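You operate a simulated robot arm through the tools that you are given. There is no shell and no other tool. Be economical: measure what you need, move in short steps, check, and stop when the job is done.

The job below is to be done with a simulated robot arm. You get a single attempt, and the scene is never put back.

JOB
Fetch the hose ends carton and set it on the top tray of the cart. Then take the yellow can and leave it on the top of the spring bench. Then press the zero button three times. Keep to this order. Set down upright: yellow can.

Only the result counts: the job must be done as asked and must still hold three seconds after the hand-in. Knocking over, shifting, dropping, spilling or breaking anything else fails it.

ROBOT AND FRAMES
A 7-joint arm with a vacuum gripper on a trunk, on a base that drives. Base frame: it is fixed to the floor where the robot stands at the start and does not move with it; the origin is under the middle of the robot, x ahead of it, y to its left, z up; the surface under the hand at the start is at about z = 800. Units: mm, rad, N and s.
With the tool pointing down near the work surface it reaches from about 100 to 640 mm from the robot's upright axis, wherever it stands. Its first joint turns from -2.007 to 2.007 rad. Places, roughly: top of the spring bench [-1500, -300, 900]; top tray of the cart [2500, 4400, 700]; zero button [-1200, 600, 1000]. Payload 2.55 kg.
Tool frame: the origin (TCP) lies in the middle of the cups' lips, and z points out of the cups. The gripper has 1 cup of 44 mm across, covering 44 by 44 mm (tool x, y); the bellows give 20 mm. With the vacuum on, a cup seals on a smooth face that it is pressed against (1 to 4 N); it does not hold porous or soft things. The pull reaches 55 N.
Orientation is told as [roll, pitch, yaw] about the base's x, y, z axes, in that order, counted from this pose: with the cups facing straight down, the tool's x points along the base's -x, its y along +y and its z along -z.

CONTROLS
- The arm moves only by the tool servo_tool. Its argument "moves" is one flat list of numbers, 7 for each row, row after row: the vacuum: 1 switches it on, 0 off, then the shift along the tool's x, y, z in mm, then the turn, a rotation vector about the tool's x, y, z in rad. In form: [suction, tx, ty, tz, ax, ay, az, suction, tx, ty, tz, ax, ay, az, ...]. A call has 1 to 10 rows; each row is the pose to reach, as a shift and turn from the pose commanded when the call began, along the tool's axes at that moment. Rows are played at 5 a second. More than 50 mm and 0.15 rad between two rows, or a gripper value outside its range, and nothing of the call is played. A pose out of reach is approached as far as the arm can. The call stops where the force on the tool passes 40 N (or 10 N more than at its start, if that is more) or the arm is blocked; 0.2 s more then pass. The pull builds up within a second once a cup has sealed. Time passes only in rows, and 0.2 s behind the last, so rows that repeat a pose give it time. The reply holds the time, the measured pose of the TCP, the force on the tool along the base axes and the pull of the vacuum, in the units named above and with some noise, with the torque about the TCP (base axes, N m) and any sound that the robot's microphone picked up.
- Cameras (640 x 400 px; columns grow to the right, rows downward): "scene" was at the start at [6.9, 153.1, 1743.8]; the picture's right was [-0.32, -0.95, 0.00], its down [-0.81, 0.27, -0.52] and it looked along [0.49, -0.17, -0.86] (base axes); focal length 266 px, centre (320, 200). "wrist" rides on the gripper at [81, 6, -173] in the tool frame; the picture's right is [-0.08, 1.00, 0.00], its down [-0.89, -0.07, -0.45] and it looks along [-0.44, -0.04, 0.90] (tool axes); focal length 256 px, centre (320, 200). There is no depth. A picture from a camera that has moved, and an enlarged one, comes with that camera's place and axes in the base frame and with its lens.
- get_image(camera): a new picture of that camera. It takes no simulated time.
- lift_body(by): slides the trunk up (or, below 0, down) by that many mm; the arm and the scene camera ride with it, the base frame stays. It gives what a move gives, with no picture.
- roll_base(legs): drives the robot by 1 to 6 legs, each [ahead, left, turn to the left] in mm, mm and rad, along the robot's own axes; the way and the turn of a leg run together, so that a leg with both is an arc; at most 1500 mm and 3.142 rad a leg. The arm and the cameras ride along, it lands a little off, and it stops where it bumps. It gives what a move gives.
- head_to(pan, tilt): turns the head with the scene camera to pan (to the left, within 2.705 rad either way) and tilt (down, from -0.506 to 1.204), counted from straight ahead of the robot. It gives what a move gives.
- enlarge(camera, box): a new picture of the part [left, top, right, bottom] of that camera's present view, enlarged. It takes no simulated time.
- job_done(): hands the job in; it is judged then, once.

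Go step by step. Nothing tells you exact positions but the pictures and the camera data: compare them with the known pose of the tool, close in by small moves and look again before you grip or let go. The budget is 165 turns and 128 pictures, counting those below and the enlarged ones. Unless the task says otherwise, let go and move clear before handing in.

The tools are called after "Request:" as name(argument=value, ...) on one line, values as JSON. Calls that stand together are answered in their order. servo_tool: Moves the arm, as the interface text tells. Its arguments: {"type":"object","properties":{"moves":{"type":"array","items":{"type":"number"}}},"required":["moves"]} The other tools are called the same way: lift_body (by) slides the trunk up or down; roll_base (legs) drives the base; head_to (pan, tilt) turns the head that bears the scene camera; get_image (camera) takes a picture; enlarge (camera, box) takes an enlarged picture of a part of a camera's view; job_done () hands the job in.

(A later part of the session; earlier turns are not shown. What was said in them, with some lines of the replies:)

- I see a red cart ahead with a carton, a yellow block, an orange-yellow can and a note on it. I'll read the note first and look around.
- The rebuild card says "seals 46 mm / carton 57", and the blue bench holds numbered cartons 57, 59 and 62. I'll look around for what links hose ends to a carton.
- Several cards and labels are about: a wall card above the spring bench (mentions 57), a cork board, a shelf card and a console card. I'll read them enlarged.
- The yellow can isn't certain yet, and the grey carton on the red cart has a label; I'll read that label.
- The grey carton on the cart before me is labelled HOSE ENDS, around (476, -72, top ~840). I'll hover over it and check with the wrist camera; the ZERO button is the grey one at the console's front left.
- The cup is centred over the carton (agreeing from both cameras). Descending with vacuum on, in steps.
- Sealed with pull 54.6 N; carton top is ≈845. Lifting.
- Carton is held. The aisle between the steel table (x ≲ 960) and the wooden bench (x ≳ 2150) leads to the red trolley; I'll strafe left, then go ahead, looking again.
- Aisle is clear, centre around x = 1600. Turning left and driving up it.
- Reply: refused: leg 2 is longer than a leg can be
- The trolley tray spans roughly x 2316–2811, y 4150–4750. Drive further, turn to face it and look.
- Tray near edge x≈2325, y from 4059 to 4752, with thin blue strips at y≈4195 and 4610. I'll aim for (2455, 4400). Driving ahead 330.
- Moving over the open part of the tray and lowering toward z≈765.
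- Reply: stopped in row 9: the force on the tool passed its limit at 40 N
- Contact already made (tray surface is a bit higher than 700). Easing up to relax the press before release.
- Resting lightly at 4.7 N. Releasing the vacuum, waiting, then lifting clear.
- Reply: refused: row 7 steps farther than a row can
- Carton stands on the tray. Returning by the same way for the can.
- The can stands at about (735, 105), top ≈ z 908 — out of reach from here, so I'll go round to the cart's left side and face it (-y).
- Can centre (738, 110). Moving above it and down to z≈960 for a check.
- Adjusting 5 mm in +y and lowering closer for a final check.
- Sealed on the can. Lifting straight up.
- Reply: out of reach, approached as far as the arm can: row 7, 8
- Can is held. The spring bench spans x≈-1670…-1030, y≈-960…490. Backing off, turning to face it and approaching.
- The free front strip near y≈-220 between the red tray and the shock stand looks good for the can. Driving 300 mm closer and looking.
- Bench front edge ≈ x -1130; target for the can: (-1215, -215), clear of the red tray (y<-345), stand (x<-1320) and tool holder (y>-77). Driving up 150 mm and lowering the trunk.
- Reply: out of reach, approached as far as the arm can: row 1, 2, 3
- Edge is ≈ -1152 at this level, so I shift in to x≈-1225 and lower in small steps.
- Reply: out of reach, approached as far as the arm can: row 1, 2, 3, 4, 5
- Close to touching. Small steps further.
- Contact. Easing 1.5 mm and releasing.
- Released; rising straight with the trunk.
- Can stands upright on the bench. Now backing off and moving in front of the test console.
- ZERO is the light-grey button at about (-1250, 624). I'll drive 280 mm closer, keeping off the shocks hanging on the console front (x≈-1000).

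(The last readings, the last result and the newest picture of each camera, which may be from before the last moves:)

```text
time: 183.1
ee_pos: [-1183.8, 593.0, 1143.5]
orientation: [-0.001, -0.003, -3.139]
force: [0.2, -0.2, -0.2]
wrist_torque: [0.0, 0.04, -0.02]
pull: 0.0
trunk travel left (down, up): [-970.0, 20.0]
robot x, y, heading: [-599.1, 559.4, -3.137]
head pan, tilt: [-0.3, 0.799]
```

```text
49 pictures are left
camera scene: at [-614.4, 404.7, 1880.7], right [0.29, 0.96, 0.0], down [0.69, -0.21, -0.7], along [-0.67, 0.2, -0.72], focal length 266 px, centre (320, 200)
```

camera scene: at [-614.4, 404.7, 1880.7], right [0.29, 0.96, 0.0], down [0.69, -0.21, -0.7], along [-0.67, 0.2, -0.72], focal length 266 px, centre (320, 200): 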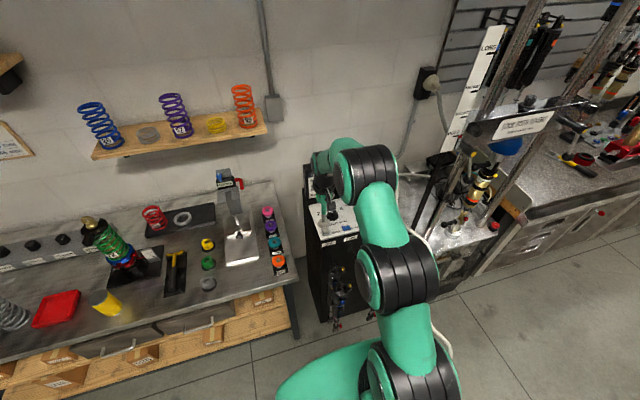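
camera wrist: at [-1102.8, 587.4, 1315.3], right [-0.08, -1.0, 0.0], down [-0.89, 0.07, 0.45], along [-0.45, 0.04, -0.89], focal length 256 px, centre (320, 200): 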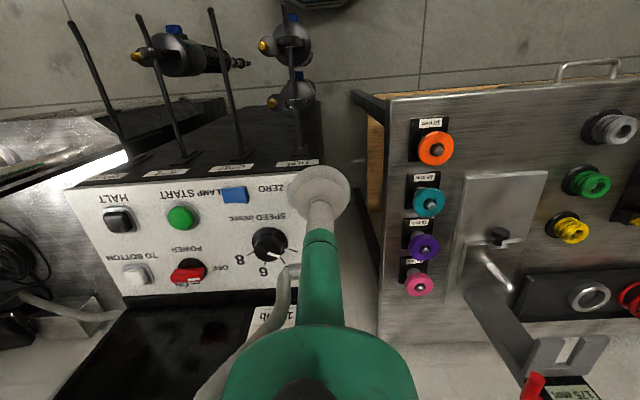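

Request:
enlarge(camera="scene", box=[300, 180, 370, 250])

Request:
enlarge(camera="wrist", box=[220, 140, 340, 240])

```text
5.71 times, centred on (335, 215) of scene
camera zoom: at [-614.4, 404.7, 1880.7], right [0.29, 0.96, 0.0], down [0.69, -0.21, -0.7], along [-0.67, 0.2, -0.72], focal length 1518 px, centre (234, 114)
```

zoom: 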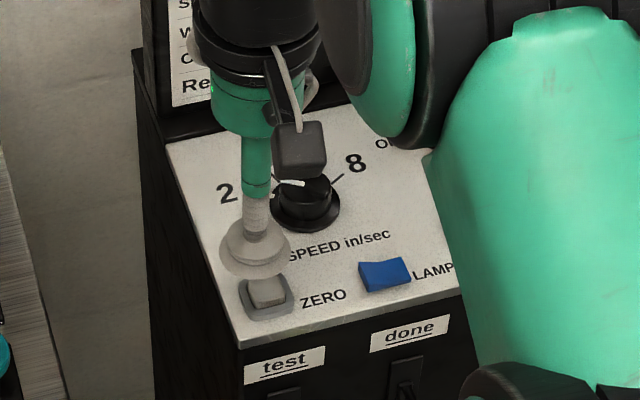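

```text
4.00 times, centred on (280, 190) of wrist
camera zoom: at [-1102.7, 587.4, 1315.3], right [-0.08, -1.0, 0.0], down [-0.89, 0.07, 0.45], along [-0.45, 0.04, -0.89], focal length 1024 px, centre (480, 240)
```

zoom: 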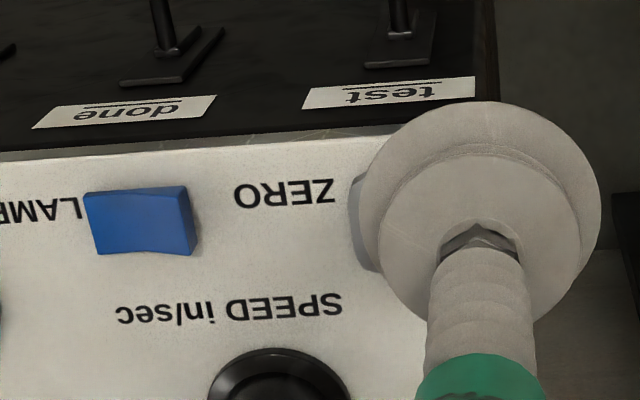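

ZERO button triangulates to about (-1254, 624, ~1000). Nudging the base 40 ahead and 30 to the right to bring it within reach.

Request:
roll_base(legs=[[40, -30, 0]])

Request:
servo_tool(moves=[0, 0, 0, 20, 0, 0, 0, 0, 0, 0, 40, 0, 0, 0, 0, -12, 0, 60, 0, 0, 0, 0, -22, 0, 80, 0, 0, 0, 0, -30, 0, 90, 0, 0, 0, 0, -30, 0, 90, 0, 0, 0])

Request:
enlarge(camera="scene", box=[290, 180, 370, 260])

Request:
get_image(camera="wrist")

```text
time: 184.0
ee_pos: [-1222.9, 621.9, 1144.2]
orientation: [-0.001, -0.001, -3.139]
force: [-0.3, -0.6, -0.3]
wrist_torque: [-0.02, -0.02, 0.02]
pull: 0.1
trunk travel left (down, up): [-970.0, 20.0]
robot x, y, heading: [-638.9, 586.1, -3.14]
head pan, tilt: [-0.3, 0.799]
```

```text
time: 185.4
ee_pos: [-1254.4, 624.0, 1053.0]
orientation: [-0.003, -0.005, -3.137]
force: [-1.0, 0.7, 1.0]
wrist_torque: [-0.04, -0.04, -0.01]
pull: 0.1
trunk travel left (down, up): [-970.0, 20.0]
robot x, y, heading: [-639.1, 588.2, -3.143]
head pan, tilt: [-0.3, 0.799]
```

```text
5.00 times, centred on (330, 220) of scene
camera zoom: at [-653.7, 433.8, 1880.7], right [0.29, 0.96, 0.0], down [0.69, -0.21, -0.7], along [-0.67, 0.2, -0.72], focal length 1328 px, centre (270, 100)
```

zoom: 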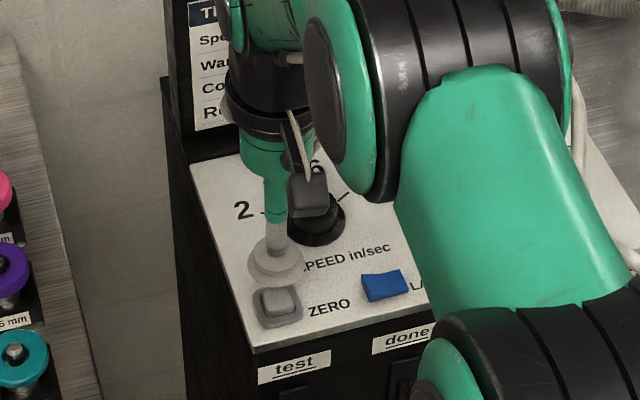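

```text
45 pictures are left
camera wrist: at [-1172.5, 617.9, 1225.1], right [-0.07, -1.0, 0.0], down [-0.89, 0.07, 0.45], along [-0.45, 0.04, -0.89], focal length 256 px, centre (320, 200)
```

wrist: 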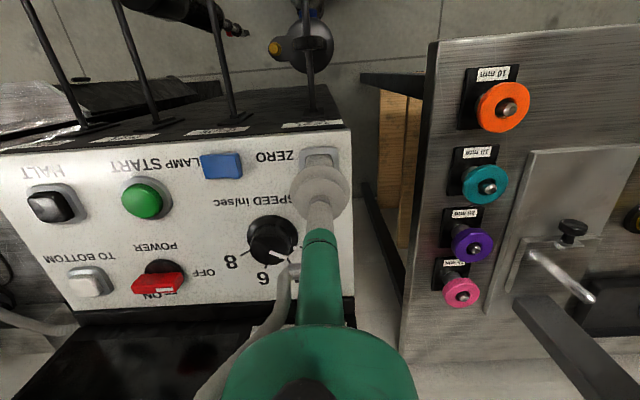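

The cup is within ~5 mm of the button's axis. Shifting +5 in x and descending gently, vacuum off.

Request:
servo_tool(moves=[0, 5, 0, 10, 0, 0, 0, 0, 5, 0, 22, 0, 0, 0, 0, 5, 0, 22, 0, 0, 0])

Request:
enlarge(camera="scene", box=[305, 220, 345, 260])

Request:
enlarge(camera="wrist", box=[270, 120, 370, 220])

```text
time: 186.2
ee_pos: [-1248.4, 623.6, 1031.6]
orientation: [-0.002, -0.003, -3.139]
force: [0.4, -0.1, 0.1]
wrist_torque: [-0.01, 0.02, 0.0]
pull: 0.1
trunk travel left (down, up): [-970.0, 20.0]
robot x, y, heading: [-641.7, 587.7, -3.135]
head pan, tilt: [-0.3, 0.799]
```

```text
10.00 times, centred on (325, 240) of scene
camera zoom: at [-654.1, 434.1, 1880.7], right [0.29, 0.96, 0.0], down [0.69, -0.21, -0.7], along [-0.67, 0.2, -0.72], focal length 2656 px, centre (270, -200)
```

zoom: 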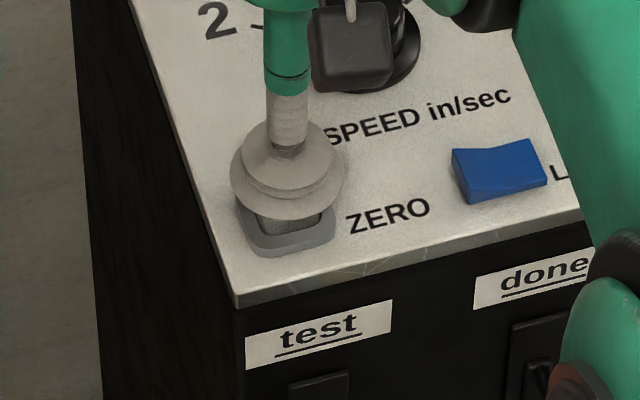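

```text
4.00 times, centred on (320, 170) of wrist
camera zoom: at [-1166.6, 618.1, 1203.4], right [-0.08, -1.0, 0.0], down [-0.89, 0.07, 0.45], along [-0.45, 0.03, -0.89], focal length 1024 px, centre (320, 320)
```

zoom: 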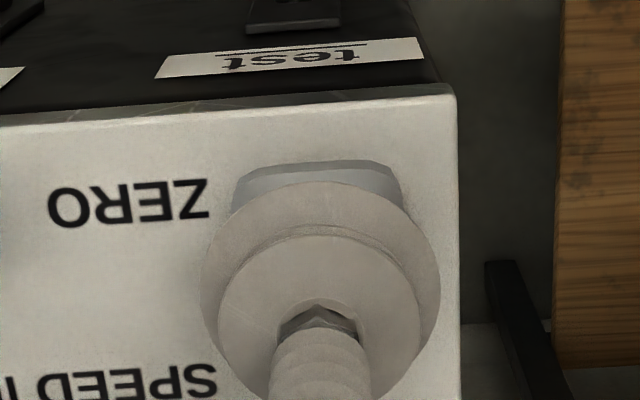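

Well aligned. Lowering in small steps to feel for contact and the click.

Request:
servo_tool(moves=[0, 0, 0, 4, 0, 0, 0, 0, 0, 0, 8, 0, 0, 0, 0, 0, 0, 12, 0, 0, 0, 0, 0, 0, 12, 0, 0, 0])

```text
time: 187.2
ee_pos: [-1248.8, 622.6, 1020.2]
orientation: [-0.001, -0.004, -3.137]
force: [-0.6, -0.1, 0.1]
wrist_torque: [0.04, 0.01, 0.0]
pull: 0.2
trunk travel left (down, up): [-970.0, 20.0]
robot x, y, heading: [-638.0, 586.9, -3.143]
head pan, tilt: [-0.3, 0.799]
```

Request:
servo_tool(moves=[0, 0, 0, 3, 0, 0, 0, 0, 0, 0, 6, 0, 0, 0, 0, 0, 0, 6, 0, 0, 0])

```text
time: 188.0
ee_pos: [-1248.0, 623.5, 1013.1]
orientation: [-0.002, -0.003, -3.139]
force: [-0.9, 0.7, 0.1]
wrist_torque: [0.01, 0.02, -0.01]
pull: 0.1
trunk travel left (down, up): [-970.0, 20.0]
robot x, y, heading: [-640.3, 586.3, -3.142]
head pan, tilt: [-0.3, 0.799]
```

Request:
servo_tool(moves=[0, 0, 0, 2, 0, 0, 0, 0, 0, 0, 4, 0, 0, 0, 0, 0, 0, 4, 0, 0, 0])

Request:
enlarge(camera="scene", box=[305, 220, 345, 260])

```text
time: 188.8
ee_pos: [-1249.4, 623.3, 1009.4]
orientation: [-0.001, -0.005, -3.138]
force: [0.5, 0.4, 0.3]
wrist_torque: [-0.01, 0.0, 0.01]
pull: 0.1
trunk travel left (down, up): [-970.0, 20.0]
robot x, y, heading: [-635.6, 589.1, -3.139]
head pan, tilt: [-0.3, 0.799]
```

```text
10.00 times, centred on (325, 240) of scene
camera zoom: at [-654.2, 434.1, 1880.7], right [0.29, 0.96, 0.0], down [0.69, -0.21, -0.7], along [-0.67, 0.2, -0.72], focal length 2656 px, centre (270, -200)
```

zoom: 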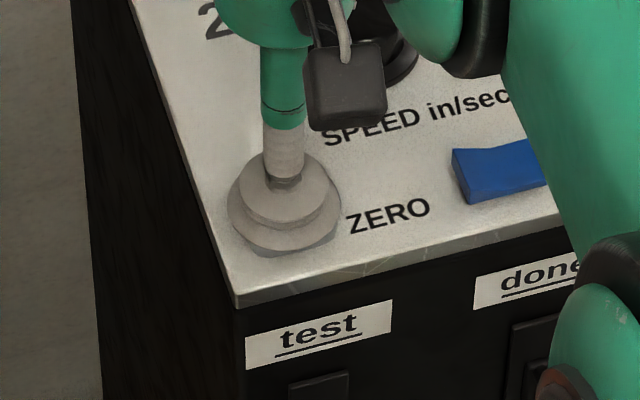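

Request:
servo_tool(moves=[0, 0, 0, 2, 0, 0, 0, 0, 0, 0, 4, 0, 0, 0, 0, 0, 0, 4, 0, 0, 0])

```text
time: 189.6
ee_pos: [-1249.2, 622.6, 1005.5]
orientation: [-0.002, -0.004, -3.139]
force: [-0.8, 0.4, -0.2]
wrist_torque: [0.03, 0.01, 0.01]
pull: 0.0
trunk travel left (down, up): [-970.0, 20.0]
robot x, y, heading: [-640.6, 592.0, -3.133]
head pan, tilt: [-0.3, 0.799]
```

Request:
servo_tool(moves=[0, 0, 0, 2, 0, 0, 0, 0, 0, 0, 4, 0, 0, 0, 0, 0, 0, 4, 0, 0, 0])

```text
time: 190.4
ee_pos: [-1249.5, 621.8, 1002.4]
orientation: [-0.002, -0.003, -3.139]
force: [-0.3, -1.2, 0.7]
wrist_torque: [0.01, -0.02, 0.03]
pull: 0.0
trunk travel left (down, up): [-970.0, 20.0]
robot x, y, heading: [-641.6, 587.6, -3.139]
head pan, tilt: [-0.3, 0.799]
```

Request:
servo_tool(moves=[0, 0, 0, 2, 0, 0, 0, 0, 0, 0, 4, 0, 0, 0, 0, 0, 0, 4, 0, 0, 0])

Request:
enlarge(camera="scene", box=[310, 225, 340, 255])

```text
time: 191.2
ee_pos: [-1248.9, 623.4, 997.8]
orientation: [-0.006, -0.004, -3.14]
force: [0.1, -0.9, 1.4]
wrist_torque: [0.03, 0.04, 0.01]
pull: 0.0
trunk travel left (down, up): [-970.0, 20.0]
robot x, y, heading: [-640.6, 584.8, -3.136]
head pan, tilt: [-0.3, 0.799]
```

```text
13.33 times, centred on (325, 240) of scene
camera zoom: at [-653.9, 434.0, 1880.7], right [0.29, 0.96, 0.0], down [0.69, -0.21, -0.7], along [-0.67, 0.2, -0.72], focal length 3541 px, centre (253, -333)
```

zoom: 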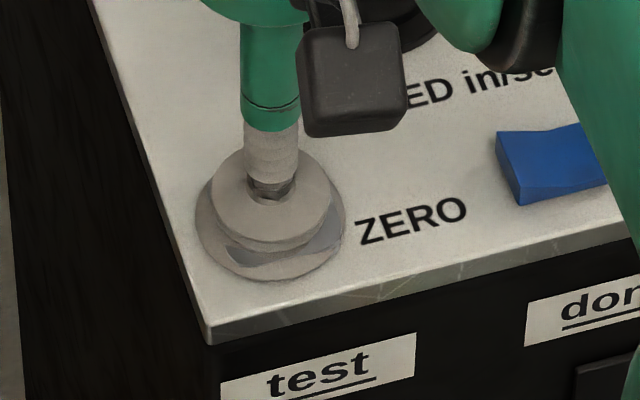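

Contact is beginning. Pressing a little further.

Request:
servo_tool(moves=[0, 0, 0, 1, 0, 0, 0, 0, 0, 0, 2, 0, 0, 0, 0, 0, 0, 2, 0, 0, 0])

```text
time: 192.0
ee_pos: [-1249.7, 623.5, 996.0]
orientation: [-0.002, -0.003, -3.137]
force: [-0.1, -0.9, 2.5]
wrist_torque: [0.0, 0.0, 0.02]
pull: 0.1
trunk travel left (down, up): [-970.0, 20.0]
robot x, y, heading: [-643.1, 590.0, -3.137]
head pan, tilt: [-0.3, 0.799]
```

Request:
servo_tool(moves=[0, 0, 0, 1, 0, 0, 0, 0, 0, 0, 3, 0, 0, 0, 0, 0, 0, 3, 0, 0, 0])

```text
time: 192.8
ee_pos: [-1250.0, 622.4, 993.8]
orientation: [-0.002, -0.005, -3.139]
force: [1.0, 0.9, 2.2]
wrist_torque: [-0.04, 0.01, 0.04]
pull: 0.0
trunk travel left (down, up): [-970.0, 20.0]
robot x, y, heading: [-640.3, 591.3, -3.141]
head pan, tilt: [-0.3, 0.799]
```

Request:
servo_tool(moves=[0, 0, 0, 1, 0, 0, 0, 0, 0, 0, 3, 0, 0, 0, 0, 0, 0, 3, 0, 0, 0])

Request:
enlarge(camera="scene", box=[310, 225, 340, 255])

```text
time: 193.6
ee_pos: [-1249.5, 622.5, 989.7]
orientation: [0.0, -0.002, -3.139]
force: [0.0, 0.5, 2.5]
wrist_torque: [0.0, -0.02, 0.0]
pull: 0.1
trunk travel left (down, up): [-970.0, 20.0]
robot x, y, heading: [-644.5, 589.6, -3.141]
head pan, tilt: [-0.3, 0.799]
heard: click
```

```text
13.33 times, centred on (325, 240) of scene
camera zoom: at [-653.9, 434.1, 1880.7], right [0.29, 0.96, 0.0], down [0.69, -0.21, -0.7], along [-0.67, 0.2, -0.72], focal length 3541 px, centre (253, -333)
```

zoom: 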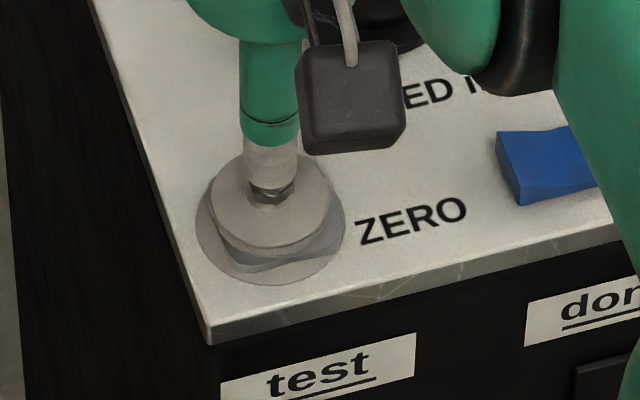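

First click heard at z≈990. Releasing 20 mm up, then pressing again.

Request:
servo_tool(moves=[0, 0, 0, -10, 0, 0, 0, 0, 0, 0, -22, 0, 0, 0, 0, 0, 0, -22, 0, 0, 0, 0, 0, 0, -22, 0, 0, 0])

Request:
servo_tool(moves=[0, 0, 0, 10, 0, 0, 0, 0, 0, 0, 16, 0, 0, 0, 0, 0, 0, 20, 0, 0, 0, 0, 0, 0, 22.5, 0, 0, 0, 0, 0, 0, 22.5, 0, 0, 0])

```text
time: 194.6
ee_pos: [-1248.0, 622.2, 1012.8]
orientation: [-0.002, -0.003, -3.139]
force: [-0.2, -0.4, -0.6]
wrist_torque: [0.03, 0.0, -0.01]
pull: 0.0
trunk travel left (down, up): [-970.0, 20.0]
robot x, y, heading: [-636.5, 588.4, -3.135]
head pan, tilt: [-0.3, 0.799]
```

```text
time: 195.8
ee_pos: [-1249.0, 622.5, 991.0]
orientation: [-0.002, -0.005, -3.138]
force: [-1.5, 1.0, 3.8]
wrist_torque: [-0.04, -0.08, 0.02]
pull: 0.0
trunk travel left (down, up): [-970.0, 20.0]
robot x, y, heading: [-642.5, 587.3, -3.138]
head pan, tilt: [-0.3, 0.799]
heard: click
```

Second click heard. Releasing and pressing the third time.

Request:
servo_tool(moves=[0, 0, 0, -10, 0, 0, 0, 0, 0, 0, -22, 0, 0, 0, 0, 0, 0, -22, 0, 0, 0, 0, 0, 0, -22, 0, 0, 0])

Request:
servo_tool(moves=[0, 0, 0, 10, 0, 0, 0, 0, 0, 0, 16, 0, 0, 0, 0, 0, 0, 20, 0, 0, 0, 0, 0, 0, 22.5, 0, 0, 0, 0, 0, 0, 22.5, 0, 0, 0])

```text
time: 196.8
ee_pos: [-1250.2, 622.2, 1012.0]
orientation: [-0.003, -0.004, -3.139]
force: [-0.1, -0.6, -0.4]
wrist_torque: [0.01, 0.0, 0.01]
pull: 0.1
trunk travel left (down, up): [-970.0, 20.0]
robot x, y, heading: [-642.7, 589.8, -3.134]
head pan, tilt: [-0.3, 0.799]
```

```text
time: 198.0
ee_pos: [-1250.2, 621.3, 990.2]
orientation: [-0.001, -0.005, -3.137]
force: [-2.2, -0.5, 3.0]
wrist_torque: [0.01, -0.06, -0.02]
pull: 0.1
trunk travel left (down, up): [-970.0, 20.0]
robot x, y, heading: [-640.8, 592.3, -3.14]
head pan, tilt: [-0.3, 0.799]
heard: click
```

Third click heard. Rising clear and backing off, then a last look.

Request:
servo_tool(moves=[0, 0, 0, -15, 0, 0, 0, 0, 0, 0, -50, 0, 0, 0, 0, 0, 0, -90, 0, 0, 0, 0, 15, 0, -130, 0, 0, 0, 0, 30, 0, -145, 0, 0, 0])

Request:
roll_base(legs=[[-250, 0, 0]])

Request:
head_to(pan=0.2, tilt=0.7)

Request:
get_image(camera="scene")

```text
time: 199.2
ee_pos: [-1219.3, 624.3, 1134.8]
orientation: [-0.002, -0.001, -3.137]
force: [0.0, -1.0, 0.1]
wrist_torque: [0.01, 0.01, 0.02]
pull: 0.1
trunk travel left (down, up): [-970.0, 20.0]
robot x, y, heading: [-640.8, 587.3, -3.137]
head pan, tilt: [-0.3, 0.799]
```

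```text
time: 201.1
ee_pos: [-967.4, 625.9, 1133.8]
orientation: [-0.001, -0.005, -3.137]
force: [0.8, -0.2, 0.5]
wrist_torque: [0.05, 0.01, 0.0]
pull: 0.0
trunk travel left (down, up): [-970.0, 20.0]
robot x, y, heading: [-385.3, 592.7, -3.138]
head pan, tilt: [-0.3, 0.799]
```

```text
time: 202.0
ee_pos: [-967.5, 624.6, 1133.1]
orientation: [-0.001, -0.001, -3.136]
force: [-0.6, 0.6, 0.2]
wrist_torque: [-0.02, -0.04, 0.01]
pull: 0.0
trunk travel left (down, up): [-970.0, 20.0]
robot x, y, heading: [-384.4, 591.1, -3.136]
head pan, tilt: [0.201, 0.7]
```

```text
39 pictures are left
camera scene: at [-407.6, 394.4, 1889.0], right [-0.2, 0.98, 0.0], down [0.63, 0.13, -0.76], along [-0.75, -0.15, -0.64], focal length 266 px, centre (320, 200)
```

scene: 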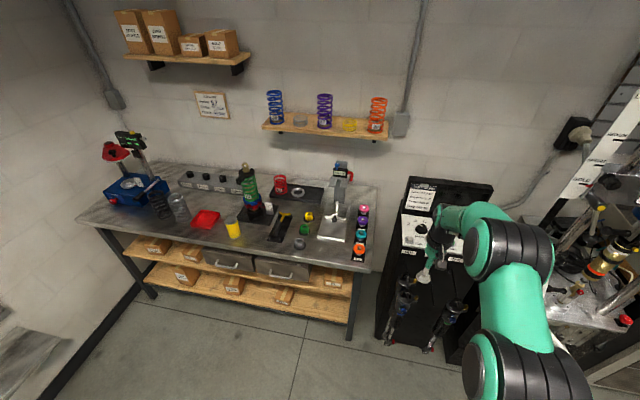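

The can stands upright on the spring bench, nothing else there looks disturbed, and all three presses clicked. Handing in.

Request:
job_done()

```text
The job is handed in.
```

I did all three parts in the order you asked and handed the job in; the judge has not returned a verdict yet.

- **Hose ends carton:** it is on the top tray of the cart, in the clear area between the two blue strips.
- **Yellow can:** it stands upright near the front edge of the spring bench, and the last picture shows it still in place.
- **Zero button:** I pressed it three times and heard a click each time.

I saw no sign of anything else being knocked or shifted. I did not go back for a second look at the carton after leaving it. The arm is clear of everything.
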